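You operate a simulated robot arm through the tools that you are given. There is no shell and no other tool. Be economical: measure what you need, move in short steps, check, and stop when the job is done.

You run a simulated two-armed robot. Do the job below in one go: nothing can be reset, and whatever is moved stays where it is left.

TASK
Hold the blue jug on the long bench top steady with one hand and put the tube from the long bench top in it with the other.

The check looks at the end state, three seconds after you hand in, the way a careful person would. Anything else that was tipped, shoved, dropped, spilled or broken makes it a failure.

THE ROBOT
Two 6-joint arms with two-finger parallel grippers on one trunk, on a base that drives. Base frame: it is fixed to the floor where the robot stands at the start and does not move with it; the origin is under the middle of the robot, x ahead of it, y to its left, z up; the surface under the hand at the start is at about z = 850. Units: mm, degrees, N and s.
The left shoulder is at the start at [-96, 177, 781], the right one opposite. With the tool pointing down near the work surface each hand reaches from about 100 to 680 mm from the robot's upright axis, wherever it stands, measured 20 degrees to its own side. Payload 1.57 kg a hand.
The TCP of each hand is the grasp point between the finger pads, 30 mm short of the fingertips. In the tool frame z runs along the fingers and y along their closing line. Largest opening 80 mm; finger width 17, thickness 12; the body of the gripper, 40 by 82 mm, starts 80 mm behind the TCP.
Orientation is that of the tool frame in the base frame, as [roll, pitch, yaw] about the fixed x, y, z axes, in that order (R = Rz(yaw) Ry(pitch) Rx(roll)). With the fingers straight down and closing along the base's y, the tool's x points along the base's -x, its y along +y and its z along -z.

THE INTERFACE
- The arms move only by the tool send_rows. It takes "left_increments", "right_increments" or both (then of equal length, played together; a hand with none holds still); each is text: rows parted by semicolons, each of 7 numbers parted by spaces: the turn, a rotation vector about the tool's x, y, z in degrees, then the shift along the tool's x, y, z in mm, then the gripper command, from -1 (shut) to 1 (fully open), values between in proportion. In form: rx ry rz x y z fingers; .... A call has 1 to 8 rows; each row is the pose to reach, as a shift and turn from the pose commanded when the call began, along the tool's axes at that moment. A row lasts 0.2 s, in which the tool goes at most 50 mm and 8.6 degrees; a call with a longer step from one row to the next is refused whole, and so is a gripper value outside its range. Where a pose cannot be reached the arm comes as near as it can. A force on the tool above 40 N (or 10 N above the force at the start of the call, whichever is more), or a blocked arm, ends the call early, and 0.2 s more pass. Each finger travels about 72 mm/s and halts on what it meets, pressing with about 43 N; the grip force reading is that of the motor and also rises with nothing between the fingers. The clock runs only during rows and for 0.2 s after the last one: add rows that repeat a pose to give the fingers time. The reply holds the time, the measured pose of the TCP, the force on the tool along the base axes, the opening and the grip force, in the units named above and with some noise, with the torque about the TCP (base axes, N m) and any sound that the robot's microphone picked up.
- Cameras (640 x 400 px; columns grow to the right, rows downward): "scene" is now at [41.9, 9.7, 1512.3]; the picture's right is [0.12, -0.99, 0.00], its down [-0.65, -0.08, -0.76] and it looks along [0.75, 0.09, -0.65] (base axes); focal length 261 px, centre (320, 200). "left" rides on the left gripper at [72, 7, -122] in its tool frame; the picture's right is [-0.09, 1.00, 0.00], its down [-0.84, -0.08, -0.54] and it looks along [-0.54, -0.05, 0.84] (tool axes); focal length 238 px, centre (320, 200). "right" rides on the right gripper at [72, -7, -122] in its tool frame; the picture's right is [0.09, 1.00, 0.00], its down [-0.84, 0.08, -0.54] and it looks along [-0.54, 0.05, 0.84] (tool axes); focal length 238 px, centre (320, 200).
- get_image(camera): a new picture of that camera. No time passes.
- move_column(by): slides the trunk up (or, below 0, down) by that many mm; the arms and the scene camera ride with it, the base frame stays. It gives what a move gives, with no picture.
- drive_base(legs): drives the robot by 1 to 6 legs, each [ahead, left, turn to the left] in mm, mm and degrees, along the robot's own axes; the way and the turn of a leg run together, so that a leg with both is an arc; at most 1500 mm and 180 degrees a leg. The arms and the cameras ride along, it lands a little off, and it stops where it bumps. It gives what a move gives.
- turn_head(pan, tilt): turns the head with the scene camera to pan (to the left, within 143 degrees either way) and tilt (down, from -29 to 69), counted from straight ahead of the robot. It gives what a move gives.
- point_at(camera, pixels): for up to 12 pixels [column, row] of the newest picture of that camera ("zoom" is the newest enlarged one), the place [x, y, z] in the base frame of the surface seen there, good to about 3 mm. No time passes.
- inspect(camera, box): a new picture of the part [left, top, right, bottom] of that camera's present view, enlarged. No time passes.
- hand_in(): hands the job in; it is judged then, once.

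Keep the steps short. Do not move on a guess: measure, check each grasp and each placing, and mend mistakes. In all there are 80 turns and 58 pictures (those below and enlarged ones count). Leave the grippers open and the arms clear of the work at the hand-in unless told otherwise, and finish with a single line.

The tools are called after "Call:" as name(argument=value, ...) on one line, values as JSON. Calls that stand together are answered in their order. send_rows: Moves the arms, as the interface text tells. Its arguments: {"type":"object","properties":{"left_increments":{"type":"string"},"right_increments":{"type":"string"}},"required":[]} The other tools are called the same way: move_column (by) slides the trunk up or down; drive_base (legs) drives the base; turn_head (pan, tilt) turns the head that bears the scene camera; get_image (camera) takes a picture; point_at (camera, pixels) gives the place of the surface under pixels of a picture; inspect (camera, box) takes an enlarged picture of a part of a camera's view; hand_in () hands the job in.

At the start:

```text
t: 0.0
left_ee_pos: [430.4, 214.8, 1185.0]
left_tcp_rot: [-179.9, 0.0, 179.9]
left_force: [0.3, -0.1, 0.3]
left_ft_torque: [0.03, -0.01, -0.04]
left_gripper_width: 80.2
left_grasp_force: 0.0
right_ee_pos: [389.5, -138.9, 1192.9]
right_tcp_rot: [179.9, 0.0, -180.0]
right_force: [0.7, -0.3, -0.6]
right_ft_torque: [0.04, -0.01, 0.03]
right_gripper_width: 80.2
right_grasp_force: 0.1
trunk travel left (down, up): [-225.0, 103.0]
robot x, y, heading: [-0.5, -0.3, -0.0]
head pan, tilt: [7.1, 40.9]
```

scene: 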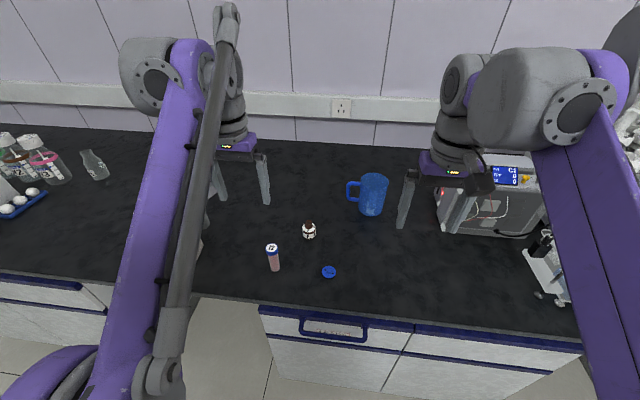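
right: 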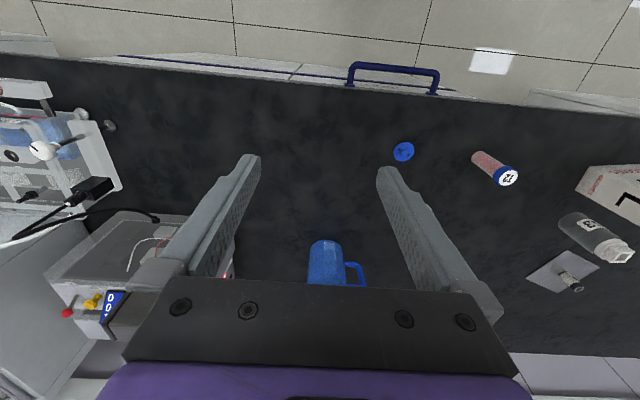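
left: 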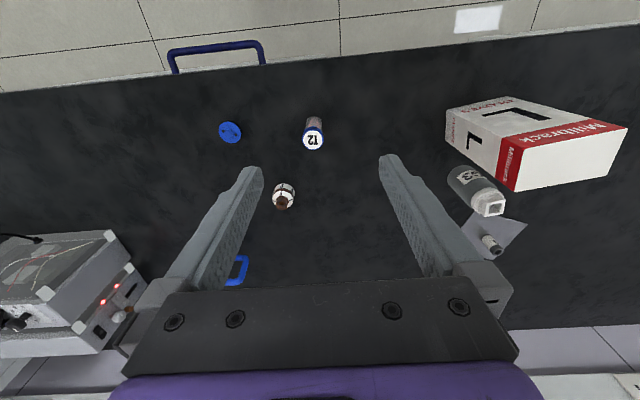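

I see the blue mug-like jug at scene (371,195) and a capped tube standing at (272,257). I'll enlarge that area to look closer.

Call:
inspect(camera="scene", box=[240, 160, 420, 290])

Call:
inspect(camera="left", box=[200, 90, 380, 220])

```text
3.08 times, centred on (330, 225) of scene
```

zoom: 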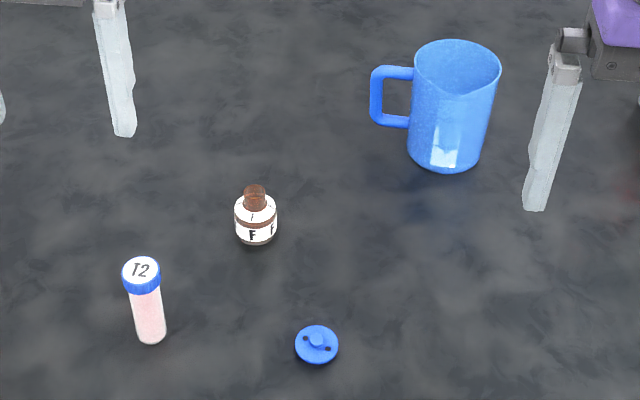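

```text
3.08 times, centred on (290, 155) of left
```

zoom: 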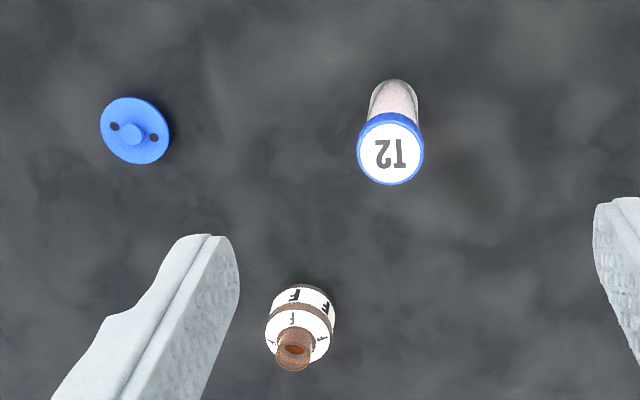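

T2 is the upright tube with a blue cap and the jug's handle faces left. Now I measure the tube, bottle, lid and jug.

Call:
point_at(camera="zoom", pixels=[[390, 148], [360, 150], [421, 150], [390, 182], [395, 85], [295, 350], [133, 135], [302, 300]])

Call:
point_at(camera="scene", pixels=[[361, 181], [388, 184], [374, 191], [375, 174], [371, 214], [349, 191], [372, 200], [383, 195], [362, 195], [374, 184], [356, 182], [272, 246]])

```text
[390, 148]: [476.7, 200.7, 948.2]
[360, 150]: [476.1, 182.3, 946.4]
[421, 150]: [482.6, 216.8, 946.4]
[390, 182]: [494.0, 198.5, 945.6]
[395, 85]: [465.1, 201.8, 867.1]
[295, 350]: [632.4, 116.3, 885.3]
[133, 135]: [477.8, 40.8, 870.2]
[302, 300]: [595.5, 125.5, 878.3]
```

```text
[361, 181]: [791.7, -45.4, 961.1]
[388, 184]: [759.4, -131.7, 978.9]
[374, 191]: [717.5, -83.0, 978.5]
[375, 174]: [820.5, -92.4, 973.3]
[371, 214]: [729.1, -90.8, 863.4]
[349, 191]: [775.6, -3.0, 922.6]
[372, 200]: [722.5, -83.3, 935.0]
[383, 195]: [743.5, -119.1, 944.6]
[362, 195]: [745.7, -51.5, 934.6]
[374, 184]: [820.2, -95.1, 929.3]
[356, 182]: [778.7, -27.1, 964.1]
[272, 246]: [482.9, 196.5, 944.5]
```

The tube is at about (478,200), its top at z≈948. The jug axis is at about (769,-87) with a 100 mm diameter and its rim at 978. The handle points to +y. The jug is past arm's reach, so I need to drive ahead. I'll measure the bench edge, the bench height and the handle first.

Call:
point_at(camera="scene", pixels=[[330, 292], [330, 302], [345, 320], [300, 330], [330, 250], [340, 220], [400, 225], [330, 395], [348, 186], [348, 196], [357, 199], [230, 380]])

Call:
inspect(camera="scene", box=[335, 165, 405, 220])

```text
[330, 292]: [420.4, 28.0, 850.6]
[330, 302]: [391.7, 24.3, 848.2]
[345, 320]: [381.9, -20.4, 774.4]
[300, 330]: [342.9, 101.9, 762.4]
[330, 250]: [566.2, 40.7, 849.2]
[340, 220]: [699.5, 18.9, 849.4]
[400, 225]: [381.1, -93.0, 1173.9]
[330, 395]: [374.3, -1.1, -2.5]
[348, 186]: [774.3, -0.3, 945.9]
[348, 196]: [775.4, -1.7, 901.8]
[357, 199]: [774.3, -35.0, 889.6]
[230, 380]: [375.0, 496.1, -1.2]
```

```text
7.27 times, centred on (370, 192) of scene
```

zoom: 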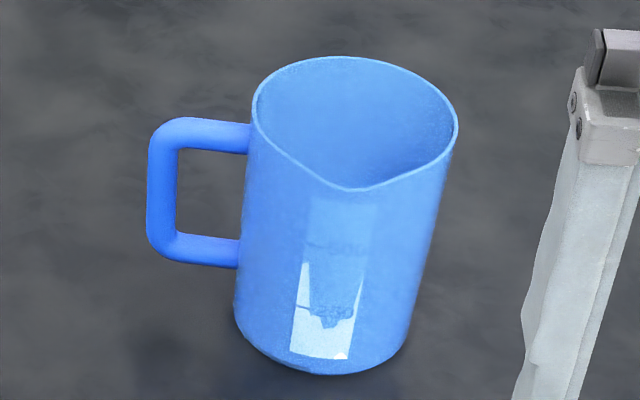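

Next I take precise handle and rim points from this enlarged picture. Then I tilt the head down to see how far the base is from the cabinet.

Call:
point_at(camera="zoom", pixels=[[160, 150], [160, 190], [160, 230], [205, 133], [225, 137], [205, 249], [183, 126], [353, 60], [353, 186], [256, 110], [455, 120], [310, 372]])

Call:
turn_head(pan=0, tilt=69)

Call:
get_image(camera="scene")

```text
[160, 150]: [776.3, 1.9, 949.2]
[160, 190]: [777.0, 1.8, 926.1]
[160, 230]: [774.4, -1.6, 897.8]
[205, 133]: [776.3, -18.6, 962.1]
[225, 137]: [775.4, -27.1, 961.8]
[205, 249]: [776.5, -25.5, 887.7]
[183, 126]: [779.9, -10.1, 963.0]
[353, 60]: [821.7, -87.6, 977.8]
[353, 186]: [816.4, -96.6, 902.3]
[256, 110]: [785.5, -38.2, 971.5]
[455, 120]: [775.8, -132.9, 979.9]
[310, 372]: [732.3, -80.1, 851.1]
```

```text
t: 0.9
left_ee_pos: [431.8, 213.8, 1185.8]
left_tcp_rot: [180.0, -0.1, 180.0]
left_force: [1.3, 0.4, 0.0]
left_ft_torque: [-0.03, 0.01, -0.03]
left_gripper_width: 80.0
left_grasp_force: 0.1
right_ee_pos: [389.6, -139.2, 1192.0]
right_tcp_rot: [180.0, 0.0, -180.0]
right_force: [-0.3, -0.8, -0.1]
right_ft_torque: [-0.02, 0.01, 0.04]
right_gripper_width: 80.1
right_grasp_force: 0.1
trunk travel left (down, up): [-225.0, 103.0]
robot x, y, heading: [-0.8, 0.9, -0.1]
head pan, tilt: [0.0, 68.8]
```

```text
51 pictures are left
```

scene: 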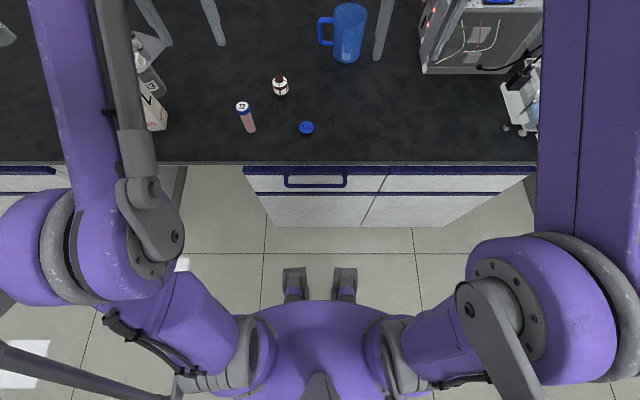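

Two base feet show at (294,275) and (345,275). I'll measure those feet and the cabinet front.

Call:
point_at(camera="scene", pixels=[[294, 270], [345, 270], [316, 186], [300, 226], [430, 226], [262, 180], [245, 190], [185, 175], [530, 175], [320, 320], [240, 355], [410, 320]])

```text
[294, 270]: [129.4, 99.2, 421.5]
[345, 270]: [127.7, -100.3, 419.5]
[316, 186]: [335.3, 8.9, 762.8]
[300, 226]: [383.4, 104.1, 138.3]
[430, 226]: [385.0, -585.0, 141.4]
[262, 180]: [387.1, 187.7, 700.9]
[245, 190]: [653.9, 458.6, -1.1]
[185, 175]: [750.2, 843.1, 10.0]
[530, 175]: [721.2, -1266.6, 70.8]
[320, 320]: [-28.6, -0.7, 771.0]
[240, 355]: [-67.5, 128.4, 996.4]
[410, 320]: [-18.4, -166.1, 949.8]
```

The robot's lowest front parts reach x≈130 and the cabinet front is at 383, so about 160 mm ahead is safe later. First I drive 180 mm left so the right hand faces the tube.

Call:
drive_base(legs=[[0, 180, 0]])

Call:
get_image(camera="right")

```text
t: 3.1
left_ee_pos: [431.5, 394.8, 1185.4]
left_tcp_rot: [180.0, 0.0, 179.9]
left_force: [0.1, 0.6, -0.2]
left_ft_torque: [0.02, 0.03, 0.02]
left_gripper_width: 80.2
left_grasp_force: 0.0
right_ee_pos: [390.9, 40.9, 1192.1]
right_tcp_rot: [179.9, 0.0, 179.9]
right_force: [-0.8, -0.1, 0.3]
right_ft_torque: [-0.01, -0.02, 0.0]
right_gripper_width: 79.9
right_grasp_force: 0.0
trunk travel left (down, up): [-225.0, 103.0]
robot x, y, heading: [-0.7, 178.1, -0.1]
head pan, tilt: [0.0, 68.8]
```

```text
50 pictures are left
```

right: 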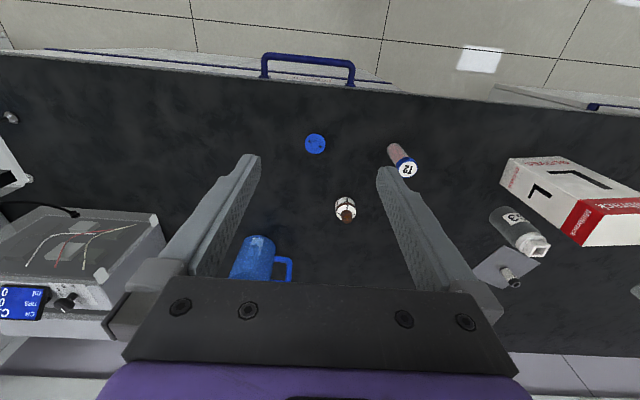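

The tube is at (401,160) in the right camera. The right hand's tool axes are x = -x, y = +y, z = down. I move it by (+87,+159) to above the tube, then lower 150 mm to z≈1042 and check.

Call:
send_rows(right_increments="0 0 0 -22 40 0 1; 0 0 0 -44 80 0 1; 0 0 0 -66 120 0 1; 0 0 0 -87 159 0 1; 0 0 0 -87 159 45 1; 0 0 0 -87 159 90 1; 0 0 0 -87 159 130 1; 0 0 0 -87 159 150 1")

Call:
get_image(camera="right")

```text
t: 4.9
left_ee_pos: [432.2, 392.3, 1186.3]
left_tcp_rot: [179.9, 0.0, 179.8]
left_force: [0.6, 0.2, 0.0]
left_ft_torque: [-0.02, 0.0, 0.0]
left_gripper_width: 79.8
left_grasp_force: 0.0
right_ee_pos: [477.9, 199.8, 1043.1]
right_tcp_rot: [180.0, 0.0, 179.9]
right_force: [-1.1, -0.4, 0.9]
right_ft_torque: [0.02, 0.01, 0.01]
right_gripper_width: 80.1
right_grasp_force: 0.2
right hand out of reach, approached as far as the arm can: row 3, 4
trunk travel left (down, up): [-225.0, 103.0]
robot x, y, heading: [1.0, 180.3, -0.4]
head pan, tilt: [0.0, 68.8]
```

```text
49 pictures are left
```

right: 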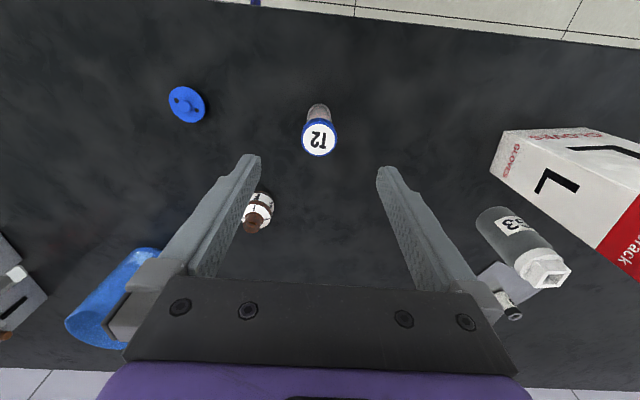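

The hand is where commanded, and the cap shows at (318,138). I'll re-measure the cap and the bottle to place the descent.

Call:
point_at(camera="right", pixels=[[318, 138], [303, 138], [334, 138], [318, 153], [319, 124], [318, 106], [257, 205], [245, 212]])

```text
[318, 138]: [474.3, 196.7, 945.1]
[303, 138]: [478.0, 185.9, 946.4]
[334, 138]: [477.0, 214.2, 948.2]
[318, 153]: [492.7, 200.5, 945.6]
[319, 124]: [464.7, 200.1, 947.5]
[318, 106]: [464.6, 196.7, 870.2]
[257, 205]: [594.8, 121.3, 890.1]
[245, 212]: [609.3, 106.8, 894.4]
```

The cap centre is at (478,200), right under the hand. I lower 105 mm to z≈938 with the fingers open.

Call:
send_rows(right_increments="0 0 0 0 0 35 1; 0 0 0 0 0 65 1; 0 0 0 0 0 90 1; 0 0 0 0 0 105 1; 0 0 0 0 0 105 1")

Call:
inspect(camera="right", box=[200, 80, 440, 280])

```text
t: 6.1
left_ee_pos: [432.3, 392.8, 1184.8]
left_tcp_rot: [-180.0, 0.0, 179.9]
left_force: [-0.7, -0.5, -0.6]
left_ft_torque: [0.05, -0.03, 0.01]
left_gripper_width: 80.0
left_grasp_force: 0.0
right_ee_pos: [477.3, 198.3, 938.4]
right_tcp_rot: [-180.0, 0.0, -180.0]
right_force: [0.1, 0.1, 0.0]
right_ft_torque: [0.01, -0.02, 0.0]
right_gripper_width: 79.8
right_grasp_force: 0.1
trunk travel left (down, up): [-225.0, 103.0]
robot x, y, heading: [1.3, 182.8, -0.2]
head pan, tilt: [0.0, 68.8]
```

```text
2.00 times, centred on (320, 180) of right
```

zoom: 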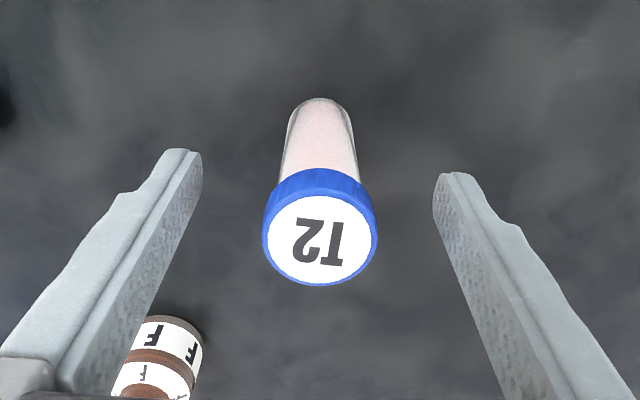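

The cap lies centred between the fingers. I close on it.

Call:
send_rows(right_increments="0 0 0 0 0 0 0.2; 0 0 0 0 0 0 -0.1; 0 0 0 0 0 0 -0.4; 0 0 0 0 0 0 -1; 0 0 0 0 0 0 -1; 0 0 0 0 0 0 -1")

Call:
inspect(camera="right", box=[200, 80, 440, 280])

```text
t: 7.5
left_ee_pos: [432.0, 393.0, 1186.2]
left_tcp_rot: [180.0, -0.1, 179.9]
left_force: [-0.3, 0.1, -0.2]
left_ft_torque: [-0.01, 0.0, -0.02]
left_gripper_width: 80.2
left_grasp_force: 0.1
right_ee_pos: [476.1, 199.4, 939.9]
right_tcp_rot: [180.0, 0.0, 179.9]
right_force: [0.9, 0.5, 0.1]
right_ft_torque: [0.03, 0.01, 0.0]
right_gripper_width: 32.7
right_grasp_force: 41.1
trunk travel left (down, up): [-225.0, 103.0]
robot x, y, heading: [3.3, 179.3, -0.2]
head pan, tilt: [0.0, 68.8]
```

```text
2.00 times, centred on (320, 180) of right
```

zoom: 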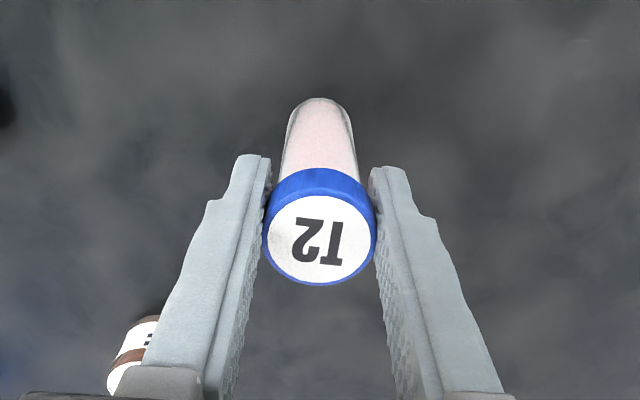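

The fingers hold the cap: opening 32.7 mm at 41 N. I lift 160 mm and check.

Call:
send_rows(right_increments="0 0 0 0 0 -20 -1; 0 0 0 0 0 -50 -1; 0 0 0 0 0 -85 -1; 0 0 0 0 0 -120 -1; 0 0 0 0 0 -150 -1; 0 0 0 0 0 -160 -1")

Call:
get_image(camera="right")

```text
t: 8.9
left_ee_pos: [430.8, 394.6, 1185.4]
left_tcp_rot: [-180.0, 0.1, 180.0]
left_force: [0.2, -0.4, 0.3]
left_ft_torque: [0.03, -0.01, 0.0]
left_gripper_width: 80.1
left_grasp_force: 0.0
right_ee_pos: [476.5, 200.2, 1100.0]
right_tcp_rot: [-180.0, 0.1, 179.9]
right_force: [-0.5, -0.5, -0.1]
right_ft_torque: [-0.04, 0.02, -0.02]
right_gripper_width: 32.8
right_grasp_force: 40.8
trunk travel left (down, up): [-225.0, 103.0]
robot x, y, heading: [-0.7, 177.9, -0.3]
head pan, tilt: [0.0, 68.8]
```

```text
46 pictures are left
```

right: 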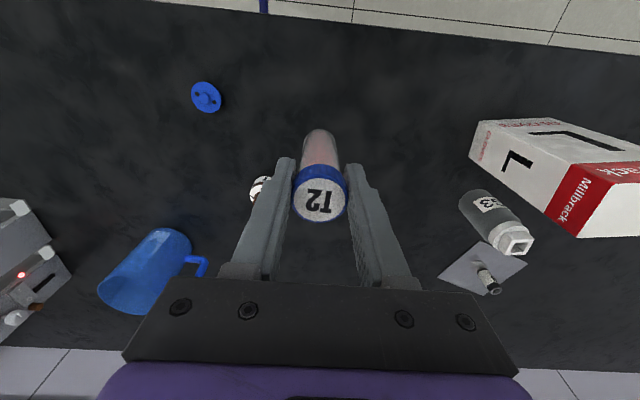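

The tube is held firmly and upright. Now I drive back right 225 mm and then ahead 155 mm; the hands stay above everything (tube bottom ≈1012, jug rim 978).

Call:
drive_base(legs=[[0, -225, 0], [155, 0, 0]])

Call:
turn_head(pan=0, tilt=45)

Call:
get_image(camera="scene")

Call:
get_image(camera="left")

```text
t: 12.5
left_ee_pos: [583.9, 171.5, 1184.6]
left_tcp_rot: [180.0, 0.0, -179.8]
left_force: [1.1, 0.9, -0.5]
left_ft_torque: [-0.03, -0.01, 0.0]
left_gripper_width: 80.0
left_grasp_force: 0.1
right_ee_pos: [629.4, -22.3, 1097.7]
right_tcp_rot: [179.9, 0.0, -179.9]
right_force: [0.0, -0.4, -0.9]
right_ft_torque: [-0.01, 0.02, 0.02]
right_gripper_width: 32.8
right_grasp_force: 40.5
trunk travel left (down, up): [-225.0, 103.0]
robot x, y, heading: [154.6, -45.5, -0.0]
head pan, tilt: [0.0, 68.8]
```

```text
t: 13.4
left_ee_pos: [582.6, 171.0, 1185.8]
left_tcp_rot: [-180.0, 0.1, -179.9]
left_force: [0.5, 1.2, -0.3]
left_ft_torque: [0.02, 0.0, 0.01]
left_gripper_width: 79.7
left_grasp_force: 0.0
right_ee_pos: [628.6, -21.2, 1098.9]
right_tcp_rot: [-179.9, 0.0, -179.8]
right_force: [0.2, 0.7, -1.3]
right_ft_torque: [-0.03, 0.02, -0.02]
right_gripper_width: 32.7
right_grasp_force: 41.1
trunk travel left (down, up): [-225.0, 103.0]
robot x, y, heading: [154.1, -43.5, 0.0]
head pan, tilt: [0.0, 45.0]
```

```text
45 pictures are left
```

scene: 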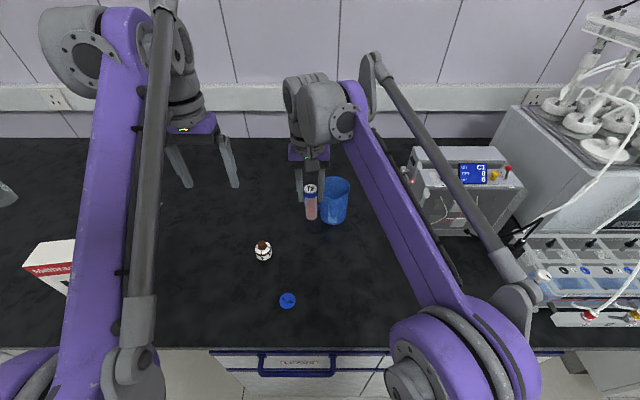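

```text
44 pictures are left
```

left: 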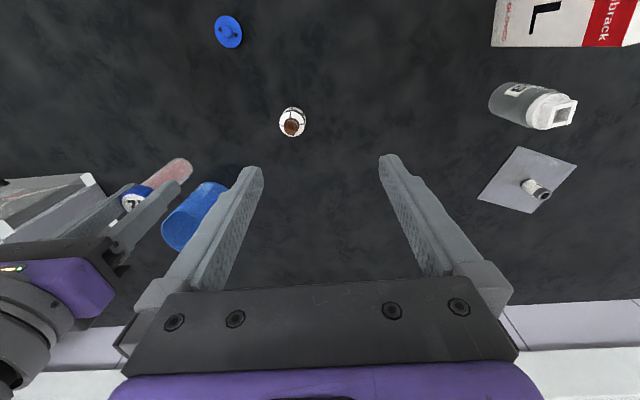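

The jug is partly hidden by the held tube. Before moving the right hand aside, I measure the instrument box and some nearby objects.

Call:
point_at(camera="scene", pixels=[[415, 152], [408, 180], [440, 195], [440, 230], [335, 185], [347, 200], [445, 160], [440, 270], [400, 220]])

Call:
point_at(camera="left", pixels=[[292, 122], [540, 190], [560, 110], [510, 100], [500, 30], [525, 205]])

```text
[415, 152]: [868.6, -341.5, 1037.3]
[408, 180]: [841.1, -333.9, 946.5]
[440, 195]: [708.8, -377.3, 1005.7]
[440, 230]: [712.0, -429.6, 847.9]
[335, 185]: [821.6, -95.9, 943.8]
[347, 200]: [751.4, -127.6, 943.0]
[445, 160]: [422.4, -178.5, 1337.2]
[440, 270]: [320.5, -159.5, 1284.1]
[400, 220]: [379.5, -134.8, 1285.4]
```

```text
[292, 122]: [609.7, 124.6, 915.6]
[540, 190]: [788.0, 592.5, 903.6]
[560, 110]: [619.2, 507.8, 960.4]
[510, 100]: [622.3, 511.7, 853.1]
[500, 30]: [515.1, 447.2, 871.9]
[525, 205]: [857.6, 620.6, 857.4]
```

The instrument lies at y < -330, clear of us. I move the right hand aside to y≈-132. The left hand turns 45° about its axis, as the first half of turning its camera outward, and goes to about (713,131,1125).

Call:
send_rows(left_increments="0 0 7.5 -22 -7 10 1; 0 0 15 -44 -14 20 1; 0 0 22.5 -66 -20 30 1; 0 0 30 -88 -27 40 1; 0 0 37.5 -110 -34 50 1; 0 0 45 -130 -40 60 1; 0 0 45 -130 -40 60 1", right_increments="0 0 0 0 -20 0 -1; 0 0 0 0 -40 0 -1; 0 0 0 0 -60 0 -1; 0 0 0 0 -80 0 -1; 0 0 0 0 -100 0 -1; 0 0 0 0 -110 0 -1; 0 0 0 0 -110 0 -1")

```text
t: 15.0
left_ee_pos: [697.2, 132.0, 1113.6]
left_tcp_rot: [180.0, 0.0, 134.9]
left_force: [-0.4, -0.6, -0.2]
left_ft_torque: [0.0, -0.02, -0.04]
left_gripper_width: 80.1
left_grasp_force: 0.0
left hand out of reach, approached as far as the arm can: row 5, 6, 7
right_ee_pos: [628.6, -130.5, 1098.8]
right_tcp_rot: [-180.0, 0.1, -179.9]
right_force: [-0.5, -0.4, -0.9]
right_ft_torque: [-0.01, -0.01, 0.0]
right_gripper_width: 32.5
right_grasp_force: 41.1
trunk travel left (down, up): [-225.0, 103.0]
robot x, y, heading: [153.9, -40.0, -0.1]
head pan, tilt: [0.0, 45.0]
```

The left arm is at its reach limit at this height. I raise the trunk 95 mm, which also lifts the hands, and drive 40 mm ahead; the bars in front stay about 60 mm short of the cabinet.

Call:
move_column(by=95)

Call:
drive_base(legs=[[40, 0, 0]])

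```text
t: 16.3
left_ee_pos: [699.5, 130.9, 1208.2]
left_tcp_rot: [-180.0, 0.0, 135.1]
left_force: [-0.1, 0.1, -0.5]
left_ft_torque: [-0.03, -0.03, 0.0]
left_gripper_width: 80.3
left_grasp_force: 0.0
right_ee_pos: [628.0, -130.4, 1193.1]
right_tcp_rot: [180.0, 0.1, -179.9]
right_force: [-0.7, -0.2, -0.8]
right_ft_torque: [-0.03, -0.02, -0.01]
right_gripper_width: 32.8
right_grasp_force: 41.2
trunk travel left (down, up): [-320.0, 8.0]
robot x, y, heading: [151.8, -45.7, 0.1]
head pan, tilt: [0.0, 45.0]
```

```text
t: 17.1
left_ee_pos: [736.0, 132.0, 1208.1]
left_tcp_rot: [180.0, -0.1, 135.1]
left_force: [-1.4, 0.5, 0.5]
left_ft_torque: [-0.01, -0.02, 0.02]
left_gripper_width: 80.3
left_grasp_force: 0.1
right_ee_pos: [664.3, -131.7, 1194.2]
right_tcp_rot: [-180.0, 0.0, -179.9]
right_force: [-0.4, -0.1, -1.0]
right_ft_torque: [-0.02, 0.01, -0.01]
right_gripper_width: 33.0
right_grasp_force: 40.7
trunk travel left (down, up): [-320.0, 8.0]
robot x, y, heading: [189.8, -41.7, 0.1]
head pan, tilt: [0.0, 45.0]
```

Both held their poses. Now the left hand turns the remaining 45° and lowers 130 mm; the right lowers 70 mm.

Call:
send_rows(left_increments="0 0 7.5 0 0 25 1; 0 0 15 0 0 50 1; 0 0 22.5 0 0 75 1; 0 0 30 0 0 100 1; 0 0 37.5 0 0 120 1; 0 0 45 0 0 130 1; 0 0 45 0 0 130 1", right_increments="0 0 0 0 0 15 -1; 0 0 0 0 0 30 -1; 0 0 0 0 0 45 -1; 0 0 0 0 0 55 -1; 0 0 0 0 0 65 -1; 0 0 0 0 0 70 -1; 0 0 0 0 0 70 -1")

```text
t: 18.8
left_ee_pos: [739.7, 131.4, 1080.2]
left_tcp_rot: [179.9, 0.0, 90.0]
left_force: [-0.1, -0.8, 1.3]
left_ft_torque: [0.01, -0.01, -0.02]
left_gripper_width: 80.0
left_grasp_force: 0.0
right_ee_pos: [666.7, -132.9, 1125.2]
right_tcp_rot: [180.0, -0.1, -179.9]
right_force: [0.0, 0.3, -0.2]
right_ft_torque: [0.0, 0.03, -0.04]
right_gripper_width: 32.8
right_grasp_force: 40.7
trunk travel left (down, up): [-320.0, 8.0]
robot x, y, heading: [192.4, -44.5, 0.5]
head pan, tilt: [0.0, 45.0]
```

Yaw is now 90, so the tool x points to +y. Next I tilt the left hand 45° so its fingers point down and toward the jug, while moving to about (777,85,970).

Call:
send_rows(left_increments="0 -7.5 0 -8 7 20 1; 0 -15 0 -16 14 40 1; 0 -22.5 0 -24 21 60 1; 0 -30 0 -32 28 80 1; 0 -37.5 0 -40 34 95 1; 0 -45 0 -46 38 110 1; 0 -45 0 -46 38 110 1")

Call:
get_image(camera="left")

Call:
get_image(camera="scene")

```text
t: 20.4
left_ee_pos: [779.3, 87.2, 969.0]
left_tcp_rot: [-179.9, 45.1, 90.2]
left_force: [-0.3, -0.3, 0.0]
left_ft_torque: [0.03, -0.02, 0.0]
left_gripper_width: 79.9
left_grasp_force: 0.0
right_ee_pos: [667.2, -132.9, 1124.6]
right_tcp_rot: [-179.9, 0.0, -179.9]
right_force: [0.2, 0.0, -0.4]
right_ft_torque: [-0.01, 0.0, 0.0]
right_gripper_width: 32.6
right_grasp_force: 40.9
trunk travel left (down, up): [-320.0, 8.0]
robot x, y, heading: [193.8, -41.5, 0.0]
head pan, tilt: [0.0, 45.0]
```

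```text
43 pictures are left
```

left: 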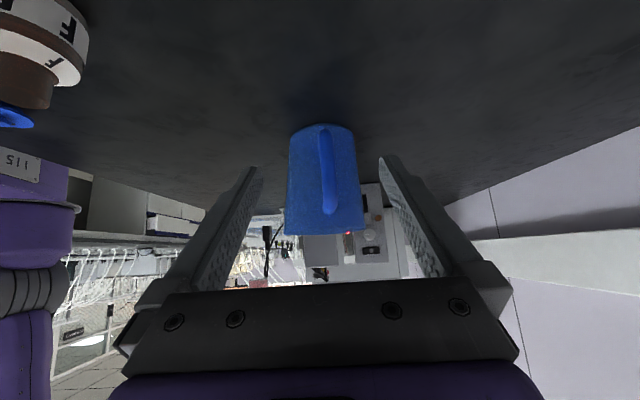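

```text
42 pictures are left
```

scene: 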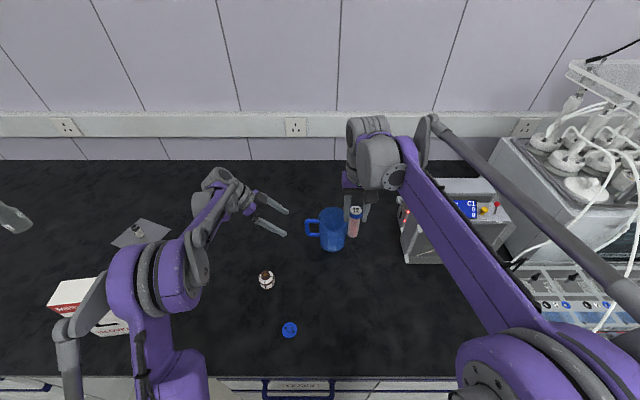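

The left hand faces the handle, which shows at column 328. I measure the handle from the left camera.

Call:
inspect(camera="left", box=[240, 100, 400, 250])

Call:
point_at(camera="left", pixels=[[324, 132], [325, 150], [327, 170], [328, 190], [330, 208], [300, 180], [355, 180], [320, 180], [336, 180]])

```text
2.67 times, centred on (320, 175) of left
```

zoom: 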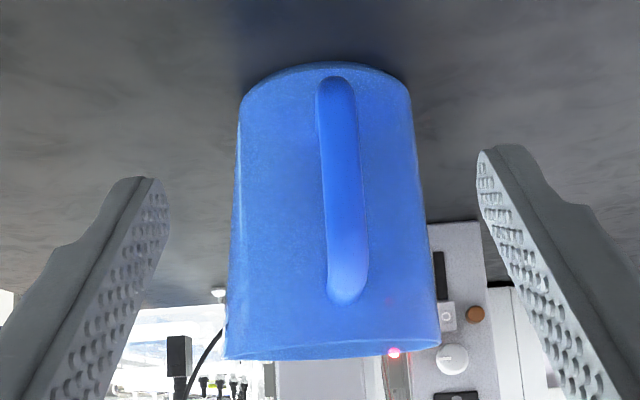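

```text
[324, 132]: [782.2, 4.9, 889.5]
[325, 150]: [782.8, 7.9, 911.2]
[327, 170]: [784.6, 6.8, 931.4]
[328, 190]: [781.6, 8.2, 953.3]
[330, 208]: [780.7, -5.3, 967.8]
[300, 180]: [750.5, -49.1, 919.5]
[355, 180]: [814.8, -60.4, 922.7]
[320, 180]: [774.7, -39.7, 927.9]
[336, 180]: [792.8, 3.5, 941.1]
```

The handle bar centre is at x≈783, y≈0, z 890–968. I advance the left hand to TCP (783,3,932), straddling the bar with open fingers.

Call:
send_rows(left_increments="0 0 0 -12 1 25 1; 0 0 0 -22 3 50 1; 0 0 0 -30 3.7 72 1; 0 0 0 -34 3.7 85 1; 0 0 0 -34 3.7 85 1")

Call:
inspect(camera="left", box=[220, 80, 420, 260])

```text
t: 21.6
left_ee_pos: [782.0, 0.2, 931.5]
left_tcp_rot: [180.0, 45.0, 90.1]
left_force: [0.2, -0.1, 1.0]
left_ft_torque: [0.0, 0.01, 0.0]
left_gripper_width: 79.8
left_grasp_force: 0.0
right_ee_pos: [667.4, -132.2, 1125.5]
right_tcp_rot: [-180.0, 0.0, -179.9]
right_force: [-0.6, -1.1, -0.3]
right_ft_torque: [0.02, 0.01, 0.01]
right_gripper_width: 32.8
right_grasp_force: 41.0
trunk travel left (down, up): [-320.0, 8.0]
robot x, y, heading: [191.8, -41.7, 0.0]
head pan, tilt: [0.0, 45.0]
```

```text
2.22 times, centred on (320, 170) of left
```

zoom: 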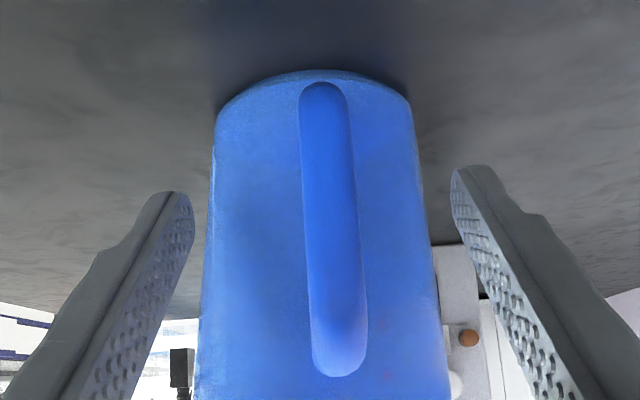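

The bar is between the fingers. I measure its x once more to centre the grip.

Call:
point_at(camera="zoom", pixels=[[326, 150], [331, 220], [335, 280], [338, 330], [306, 220], [355, 220], [311, 280], [359, 280]])

```text
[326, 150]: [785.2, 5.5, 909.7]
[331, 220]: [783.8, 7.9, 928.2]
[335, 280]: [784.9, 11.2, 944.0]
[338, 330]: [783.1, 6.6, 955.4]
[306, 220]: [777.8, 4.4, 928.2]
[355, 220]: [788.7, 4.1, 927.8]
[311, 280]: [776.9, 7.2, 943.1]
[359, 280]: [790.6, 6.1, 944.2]
```

The bar spans x 777–790, so its centre is 783.7. I shift +1.5 mm and close gently.

Call:
send_rows(left_increments="0 0 0 0 1.5 0 0.5; 0 0 0 0 1.5 0 0.1; 0 0 0 0 1.5 0 -0.2; 0 0 0 0 1.5 0 -0.45; 0 0 0 0 1.5 0 -0.6; 0 0 0 0 1.5 0 -1; 0 0 0 0 1.5 0 -1; 0 0 0 0 1.5 0 -1")

Call:
get_image(camera="left")

Call:
inspect(camera="scene", box=[250, 160, 410, 290])

```text
t: 23.4
left_ee_pos: [782.3, -0.1, 932.1]
left_tcp_rot: [180.0, 45.0, 90.1]
left_force: [-0.7, 0.7, 0.6]
left_ft_torque: [0.0, 0.0, -0.01]
left_gripper_width: 14.3
left_grasp_force: 30.7
right_ee_pos: [667.7, -133.3, 1124.9]
right_tcp_rot: [180.0, -0.1, -179.9]
right_force: [0.4, -0.6, -0.3]
right_ft_torque: [0.04, 0.01, 0.0]
right_gripper_width: 32.9
right_grasp_force: 41.1
trunk travel left (down, up): [-320.0, 8.0]
robot x, y, heading: [192.3, -44.1, -0.2]
head pan, tilt: [0.0, 45.0]
```

```text
39 pictures are left
```

left: 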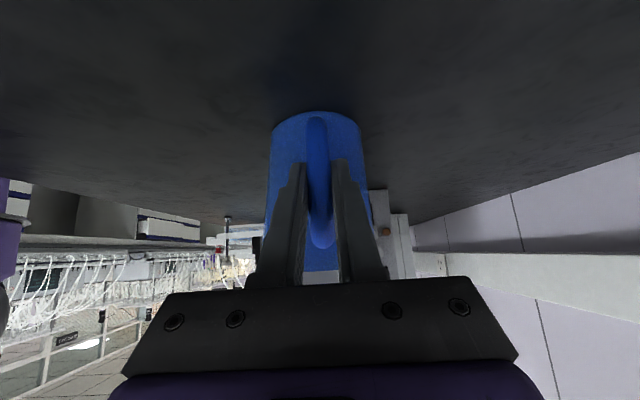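

```text
3.08 times, centred on (330, 225) of scene
```

zoom: 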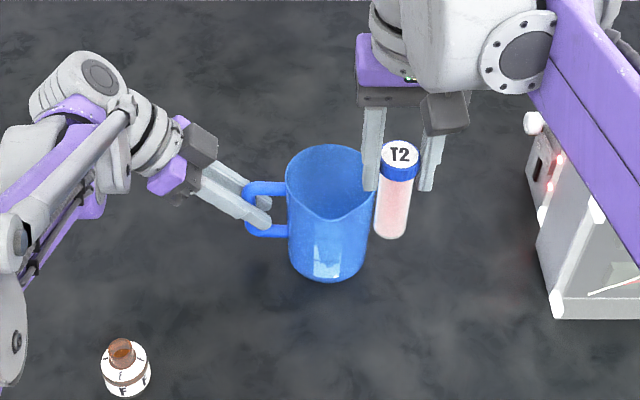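

The handle is held: opening 14.3 mm, forces near zero. Now I re-measure the jug rim and tube.

Call:
point_at(camera="zoom", pixels=[[325, 147], [300, 154], [350, 150], [331, 218], [287, 182], [312, 206], [358, 205], [322, 278], [320, 240], [398, 237], [330, 180], [335, 160]])

```text
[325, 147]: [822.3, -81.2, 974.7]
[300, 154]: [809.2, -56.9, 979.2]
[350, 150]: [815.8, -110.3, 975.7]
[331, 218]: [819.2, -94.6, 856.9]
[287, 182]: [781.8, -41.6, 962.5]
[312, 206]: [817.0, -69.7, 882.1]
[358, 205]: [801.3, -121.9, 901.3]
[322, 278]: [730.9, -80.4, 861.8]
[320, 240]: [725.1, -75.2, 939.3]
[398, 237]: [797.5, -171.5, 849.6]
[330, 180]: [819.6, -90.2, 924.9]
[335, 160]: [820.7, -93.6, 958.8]
```

The jug centre is at (774,-88), inner radius ≈45, and it is empty with its floor at ≈855. I move the right hand over it at z≈1095, so the tube bottom is at ≈1005 and the rim at 978.

Call:
send_rows(right_increments="0 0 0 -25 11 0 -1; 0 0 0 -50 22 0 -1; 0 0 0 -75 33 10 -1; 0 0 0 -95 40 20 -1; 0 0 0 -106.5 44 30 -1; 0 0 0 -106.5 44 30 -1; 0 0 0 -106.5 44 30 -1")

Call:
get_image(camera="right")

Call:
inspect(camera="scene", box=[250, 130, 410, 260])

```text
t: 24.9
left_ee_pos: [782.5, 1.1, 931.7]
left_tcp_rot: [180.0, 45.0, 90.2]
left_force: [0.6, -0.2, 1.1]
left_ft_torque: [-0.07, 0.05, -0.01]
left_gripper_width: 14.3
left_grasp_force: 31.0
right_ee_pos: [774.9, -87.6, 1094.8]
right_tcp_rot: [-180.0, 0.1, -180.0]
right_force: [-0.6, 0.2, -0.2]
right_ft_torque: [0.02, -0.01, -0.01]
right_gripper_width: 33.0
right_grasp_force: 40.5
trunk travel left (down, up): [-320.0, 8.0]
robot x, y, heading: [189.7, -43.2, -0.0]
head pan, tilt: [0.0, 45.0]
```

```text
37 pictures are left
```

right: 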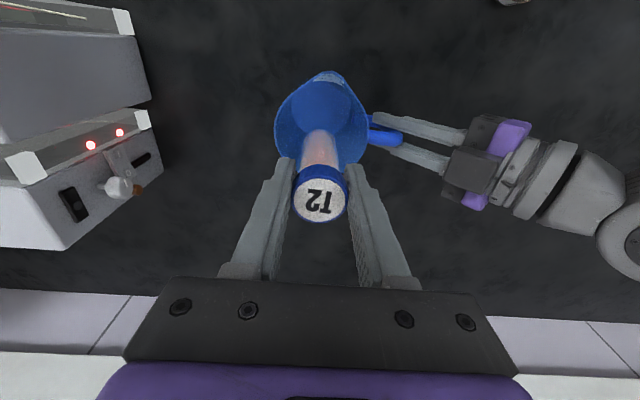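

```text
3.08 times, centred on (330, 195) of scene
```

zoom: 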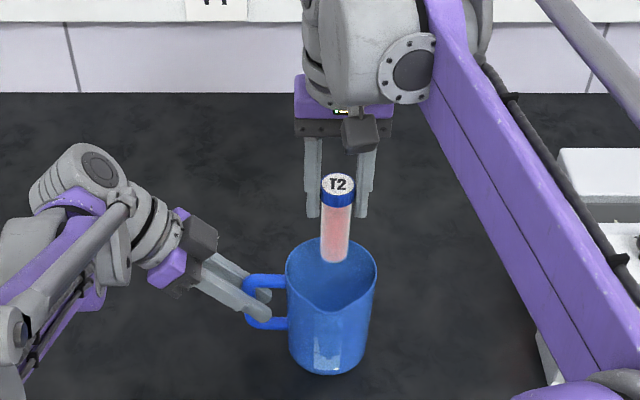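

The tube hangs over the jug. I check the rim's sides from the right camera and compare them with the tube axis (775,-88).

Call:
point_at(camera="right", pixels=[[277, 125], [280, 110], [366, 120], [363, 105], [328, 74], [300, 88], [348, 88], [318, 145], [320, 200]])

```text
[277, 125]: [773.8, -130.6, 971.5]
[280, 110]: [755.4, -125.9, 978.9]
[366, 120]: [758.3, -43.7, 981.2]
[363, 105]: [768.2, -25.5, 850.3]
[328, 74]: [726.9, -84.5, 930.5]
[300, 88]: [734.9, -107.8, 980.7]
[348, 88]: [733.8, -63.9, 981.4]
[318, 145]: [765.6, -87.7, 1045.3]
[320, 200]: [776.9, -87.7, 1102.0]
```

The jug centre from here is at about (775,-86), within 2 mm. I shift +1.5 mm in y and lower partway first, to z≈1000.

Call:
send_rows(right_increments="0 0 0 0 1.5 20 -1; 0 0 0 0 1.5 45 -1; 0 0 0 0 1.5 70 -1; 0 0 0 0 1.5 95 -1; 0 0 0 0 1.5 95 -1")

Call:
inspect(camera="right", box=[220, 60, 440, 260])

Call:
inspect(camera="scene", box=[250, 130, 410, 260])

```text
t: 26.1
left_ee_pos: [781.9, 1.2, 932.4]
left_tcp_rot: [-179.9, 45.0, 90.0]
left_force: [0.7, -0.1, 0.3]
left_ft_torque: [-0.03, 0.08, -0.01]
left_gripper_width: 14.0
left_grasp_force: 30.7
right_ee_pos: [774.8, -86.1, 999.1]
right_tcp_rot: [180.0, 0.0, -179.9]
right_force: [-0.1, 0.2, -0.3]
right_ft_torque: [0.0, 0.02, 0.02]
right_gripper_width: 32.4
right_grasp_force: 40.8
trunk travel left (down, up): [-320.0, 8.0]
robot x, y, heading: [190.9, -42.3, -0.0]
head pan, tilt: [0.0, 45.0]
```

```text
2.00 times, centred on (330, 160) of right
```

zoom: 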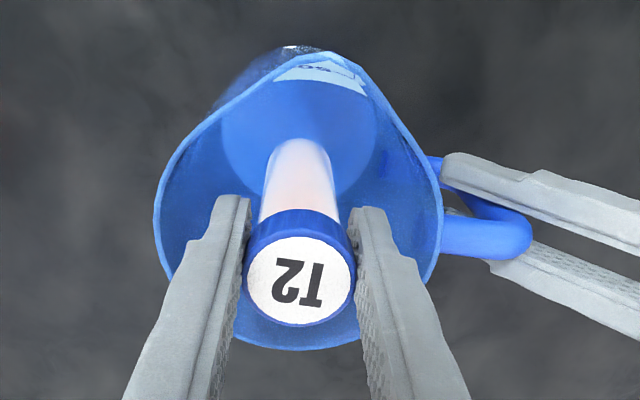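

```text
3.08 times, centred on (330, 195) of scene
```

zoom: 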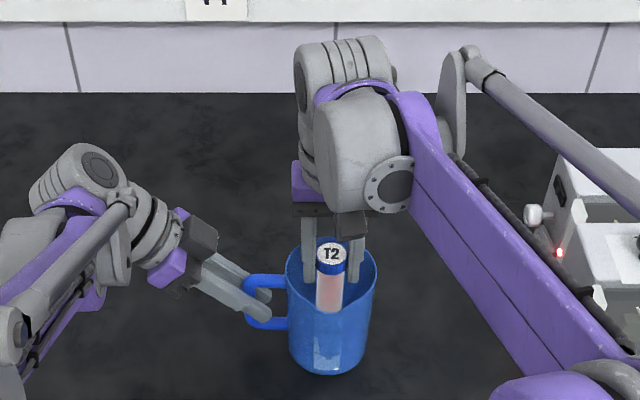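

The tube is inside the mouth, clear all round. I lower another 50 mm to z≈949, just above the floor.

Call:
send_rows(right_increments="0 0 0 0 0 15 -1; 0 0 0 0 0 30 -1; 0 0 0 0 0 42 -1; 0 0 0 0 0 50 -1; 0 0 0 0 0 50 -1")

Call:
inspect(camera="right", box=[220, 60, 440, 260])

```text
t: 27.4
left_ee_pos: [782.3, 0.9, 933.0]
left_tcp_rot: [-180.0, 45.0, 90.1]
left_force: [0.0, 0.0, -0.4]
left_ft_torque: [-0.02, 0.04, -0.02]
left_gripper_width: 14.1
left_grasp_force: 30.8
right_ee_pos: [774.0, -86.6, 948.4]
right_tcp_rot: [-179.9, 0.0, -179.9]
right_force: [-0.2, 0.9, -0.2]
right_ft_torque: [0.0, -0.02, -0.02]
right_gripper_width: 32.7
right_grasp_force: 40.7
trunk travel left (down, up): [-320.0, 8.0]
robot x, y, heading: [193.3, -45.0, 0.1]
head pan, tilt: [0.0, 45.0]
```

```text
2.00 times, centred on (330, 160) of right
```

zoom: 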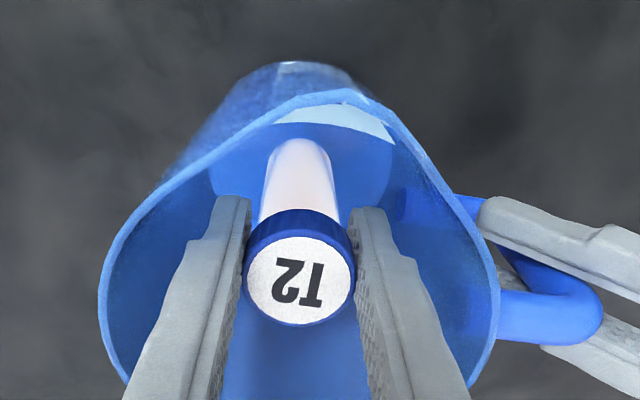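

No contact yet. I lower a few mm more in small steps and watch the force.

Call:
send_rows(right_increments="0 0 0 0 0 1.5 -1; 0 0 0 0 0 3 -1; 0 0 0 0 0 3 -1")

```text
t: 28.1
left_ee_pos: [783.0, 1.1, 931.1]
left_tcp_rot: [-180.0, 45.0, 90.1]
left_force: [0.9, -0.3, -0.1]
left_ft_torque: [-0.03, 0.03, -0.01]
left_gripper_width: 14.2
left_grasp_force: 30.3
right_ee_pos: [774.8, -85.9, 944.6]
right_tcp_rot: [-179.9, 0.0, -179.9]
right_force: [-0.6, -0.3, -1.6]
right_ft_torque: [0.01, 0.01, -0.01]
right_gripper_width: 32.8
right_grasp_force: 41.1
trunk travel left (down, up): [-320.0, 8.0]
robot x, y, heading: [194.0, -44.8, -0.0]
head pan, tilt: [0.0, 45.0]
```

At 944.6 there is still almost no force. I try 2 mm more.

Call:
send_rows(right_increments="0 0 0 0 0 1 -1; 0 0 0 0 0 2 -1; 0 0 0 0 0 2 -1")

```text
t: 28.9
left_ee_pos: [783.8, -0.4, 932.0]
left_tcp_rot: [180.0, 45.0, 90.1]
left_force: [1.1, -1.2, -0.8]
left_ft_torque: [0.09, 0.08, 0.03]
left_gripper_width: 14.0
left_grasp_force: 30.8
right_ee_pos: [775.1, -86.7, 945.0]
right_tcp_rot: [180.0, 0.0, -179.9]
right_force: [0.0, 0.4, 4.2]
right_ft_torque: [0.06, -0.03, 0.03]
right_gripper_width: 32.8
right_grasp_force: 41.0
trunk travel left (down, up): [-320.0, 8.0]
robot x, y, heading: [190.4, -41.6, 0.1]
head pan, tilt: [0.0, 45.0]
```

A 4 N upward force shows the tube stands on the jug's floor. I open only to about 47 mm so the fingers stay off the jug wall.

Call:
send_rows(right_increments="0 0 0 0 0 0 -0.05; 0 0 0 0 0 0 0.1; 0 0 0 0 0 0 0.18; 0 0 0 0 0 0 0.18")

Call:
inspect(camera="right", box=[220, 60, 440, 260])

```text
t: 29.9
left_ee_pos: [783.0, 0.1, 932.4]
left_tcp_rot: [-179.9, 45.0, 90.1]
left_force: [-0.4, 1.0, 0.2]
left_ft_torque: [0.04, 0.05, 0.03]
left_gripper_width: 14.3
left_grasp_force: 30.4
right_ee_pos: [775.4, -86.0, 943.9]
right_tcp_rot: [180.0, 0.1, -179.9]
right_force: [-0.2, 0.6, 0.0]
right_ft_torque: [0.0, 0.02, -0.01]
right_gripper_width: 47.1
right_grasp_force: 0.1
trunk travel left (down, up): [-320.0, 8.0]
robot x, y, heading: [191.0, -46.7, -0.0]
head pan, tilt: [0.0, 45.0]
```

```text
2.00 times, centred on (330, 160) of right
```

zoom: 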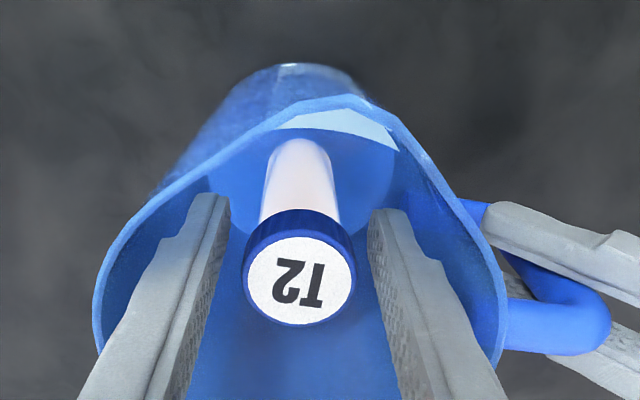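

The tube stands free, with a gap on both sides and the fingers off the wall. I raise the right hand straight up 150 mm with the opening unchanged.

Call:
send_rows(right_increments="0 0 0 0 0 -12 0.18; 0 0 0 0 0 -30 0.18; 0 0 0 0 0 -55 0.18; 0 0 0 0 0 -85 0.18; 0 0 0 0 0 -115 0.18; 0 0 0 0 0 -140 0.18; 0 0 0 0 0 -150 0.18")

Call:
get_image(camera="right")

```text
t: 31.6
left_ee_pos: [782.3, 0.6, 931.8]
left_tcp_rot: [-180.0, 45.1, 90.2]
left_force: [0.3, -0.2, 0.3]
left_ft_torque: [0.01, 0.09, -0.02]
left_gripper_width: 14.3
left_grasp_force: 30.4
right_ee_pos: [775.2, -85.5, 1094.8]
right_tcp_rot: [-180.0, -0.1, -179.8]
right_force: [1.1, -0.6, -0.6]
right_ft_torque: [0.01, 0.0, 0.02]
right_gripper_width: 47.2
right_grasp_force: 0.1
trunk travel left (down, up): [-320.0, 8.0]
robot x, y, heading: [190.3, -43.3, 0.2]
head pan, tilt: [0.0, 45.0]
```

```text
31 pictures are left
```

right: 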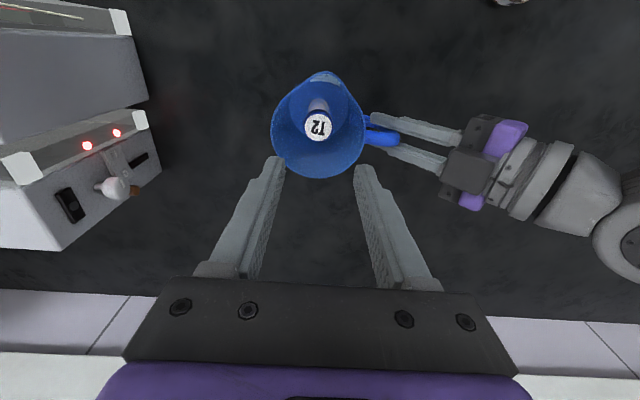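

The tube stands in the jug. I move the right hand back 130 mm and fully open it, and the left opens to release the handle.

Call:
send_rows(right_increments="0 0 0 20 0 -5 0.18; 0 0 0 45 0 -5 0.3; 0 0 0 70 0 -5 0.6; 0 0 0 95 0 -5 1; 0 0 0 115 0 -5 1; 0 0 0 130 0 -5 1; 0 0 0 130 0 -5 1", left_increments="0 0 0 0 0 0 -1; 0 0 0 0 0 0 -0.6; 0 0 0 0 0 0 -0.4; 0 0 0 0 0 0 0; 0 0 0 0 0 0 0.5; 0 0 0 0 0 0 1; 0 0 0 0 0 0 1")

Call:
inspect(camera="left", box=[220, 80, 420, 260])

```text
t: 33.1
left_ee_pos: [782.4, 0.3, 933.2]
left_tcp_rot: [180.0, 45.0, 90.1]
left_force: [-0.2, -0.4, 0.5]
left_ft_torque: [0.01, 0.02, 0.0]
left_gripper_width: 80.0
left_grasp_force: 0.1
right_ee_pos: [644.7, -86.2, 1098.9]
right_tcp_rot: [-179.9, 0.0, -179.9]
right_force: [-0.5, 0.5, 0.0]
right_ft_torque: [-0.01, 0.02, 0.0]
right_gripper_width: 80.0
right_grasp_force: 0.1
trunk travel left (down, up): [-320.0, 8.0]
robot x, y, heading: [190.3, -48.4, 0.0]
head pan, tilt: [0.0, 45.0]
```

```text
2.22 times, centred on (320, 170) of left
```

zoom: 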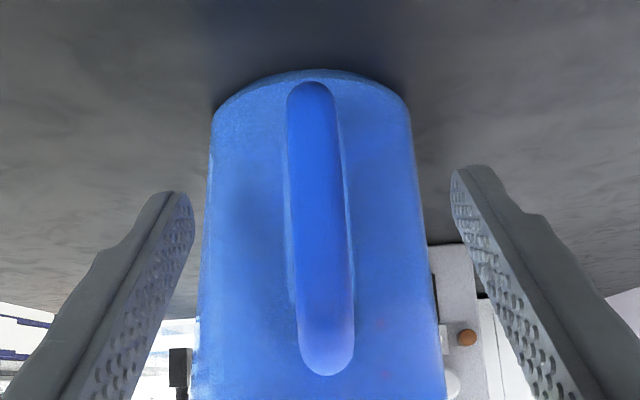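

The handle is free. I back the left hand out along the way it came, straight back along its fingers by 130 mm.

Call:
send_rows(left_increments="0 0 0 0 0 -15 1; 0 0 0 0 0 -35 1; 0 0 0 0 0 -60 1; 0 0 0 0 0 -90 1; 0 0 0 0 0 -115 1; 0 0 0 0 0 -130 1; 0 0 0 0 0 -130 1")

Call:
get_image(camera="scene")

Call:
inspect(camera="scene", box=[270, 160, 400, 270])

```text
t: 34.8
left_ee_pos: [780.4, 94.2, 1023.9]
left_tcp_rot: [180.0, 45.1, 90.1]
left_force: [-0.1, 0.3, -0.4]
left_ft_torque: [0.03, 0.04, 0.01]
left_gripper_width: 80.1
left_grasp_force: 0.1
right_ee_pos: [645.4, -85.5, 1099.0]
right_tcp_rot: [180.0, 0.0, -179.9]
right_force: [-0.5, 0.1, -0.3]
right_ft_torque: [0.01, 0.01, -0.01]
right_gripper_width: 80.0
right_grasp_force: 0.1
trunk travel left (down, up): [-320.0, 8.0]
robot x, y, heading: [192.7, -42.7, 0.1]
head pan, tilt: [0.0, 45.0]
```

```text
29 pictures are left
```

scene: 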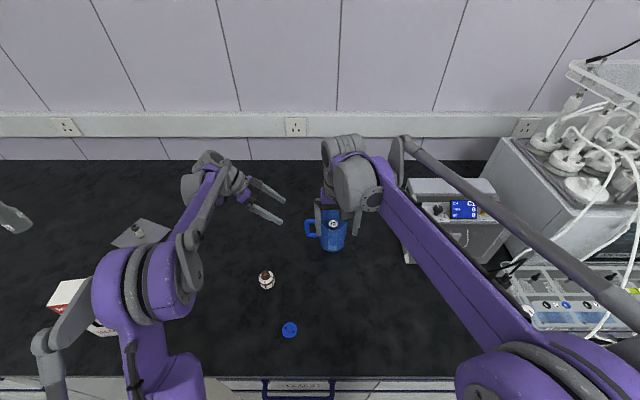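

```text
3.64 times, centred on (335, 215) of scene
```

zoom: 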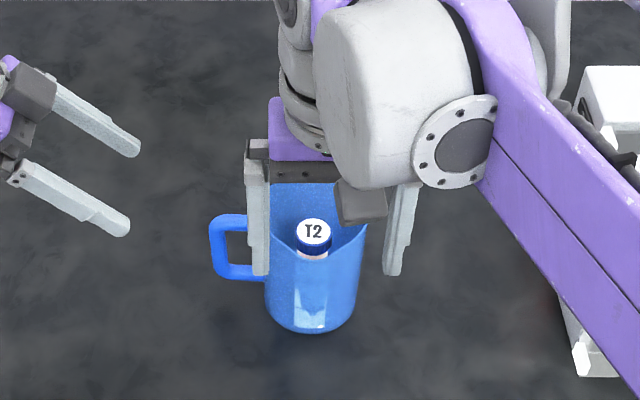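

The tube stands in the upright jug, the jug is where it was, both hands are open and clear, and the bottle and lid are untouched. I hand in.

Call:
hand_in()

```text
The job is handed in.
```

The left hand held the blue jug by its handle while the right hand stood tube T2 upright inside it; both grippers are open and clear, and nothing else was moved.
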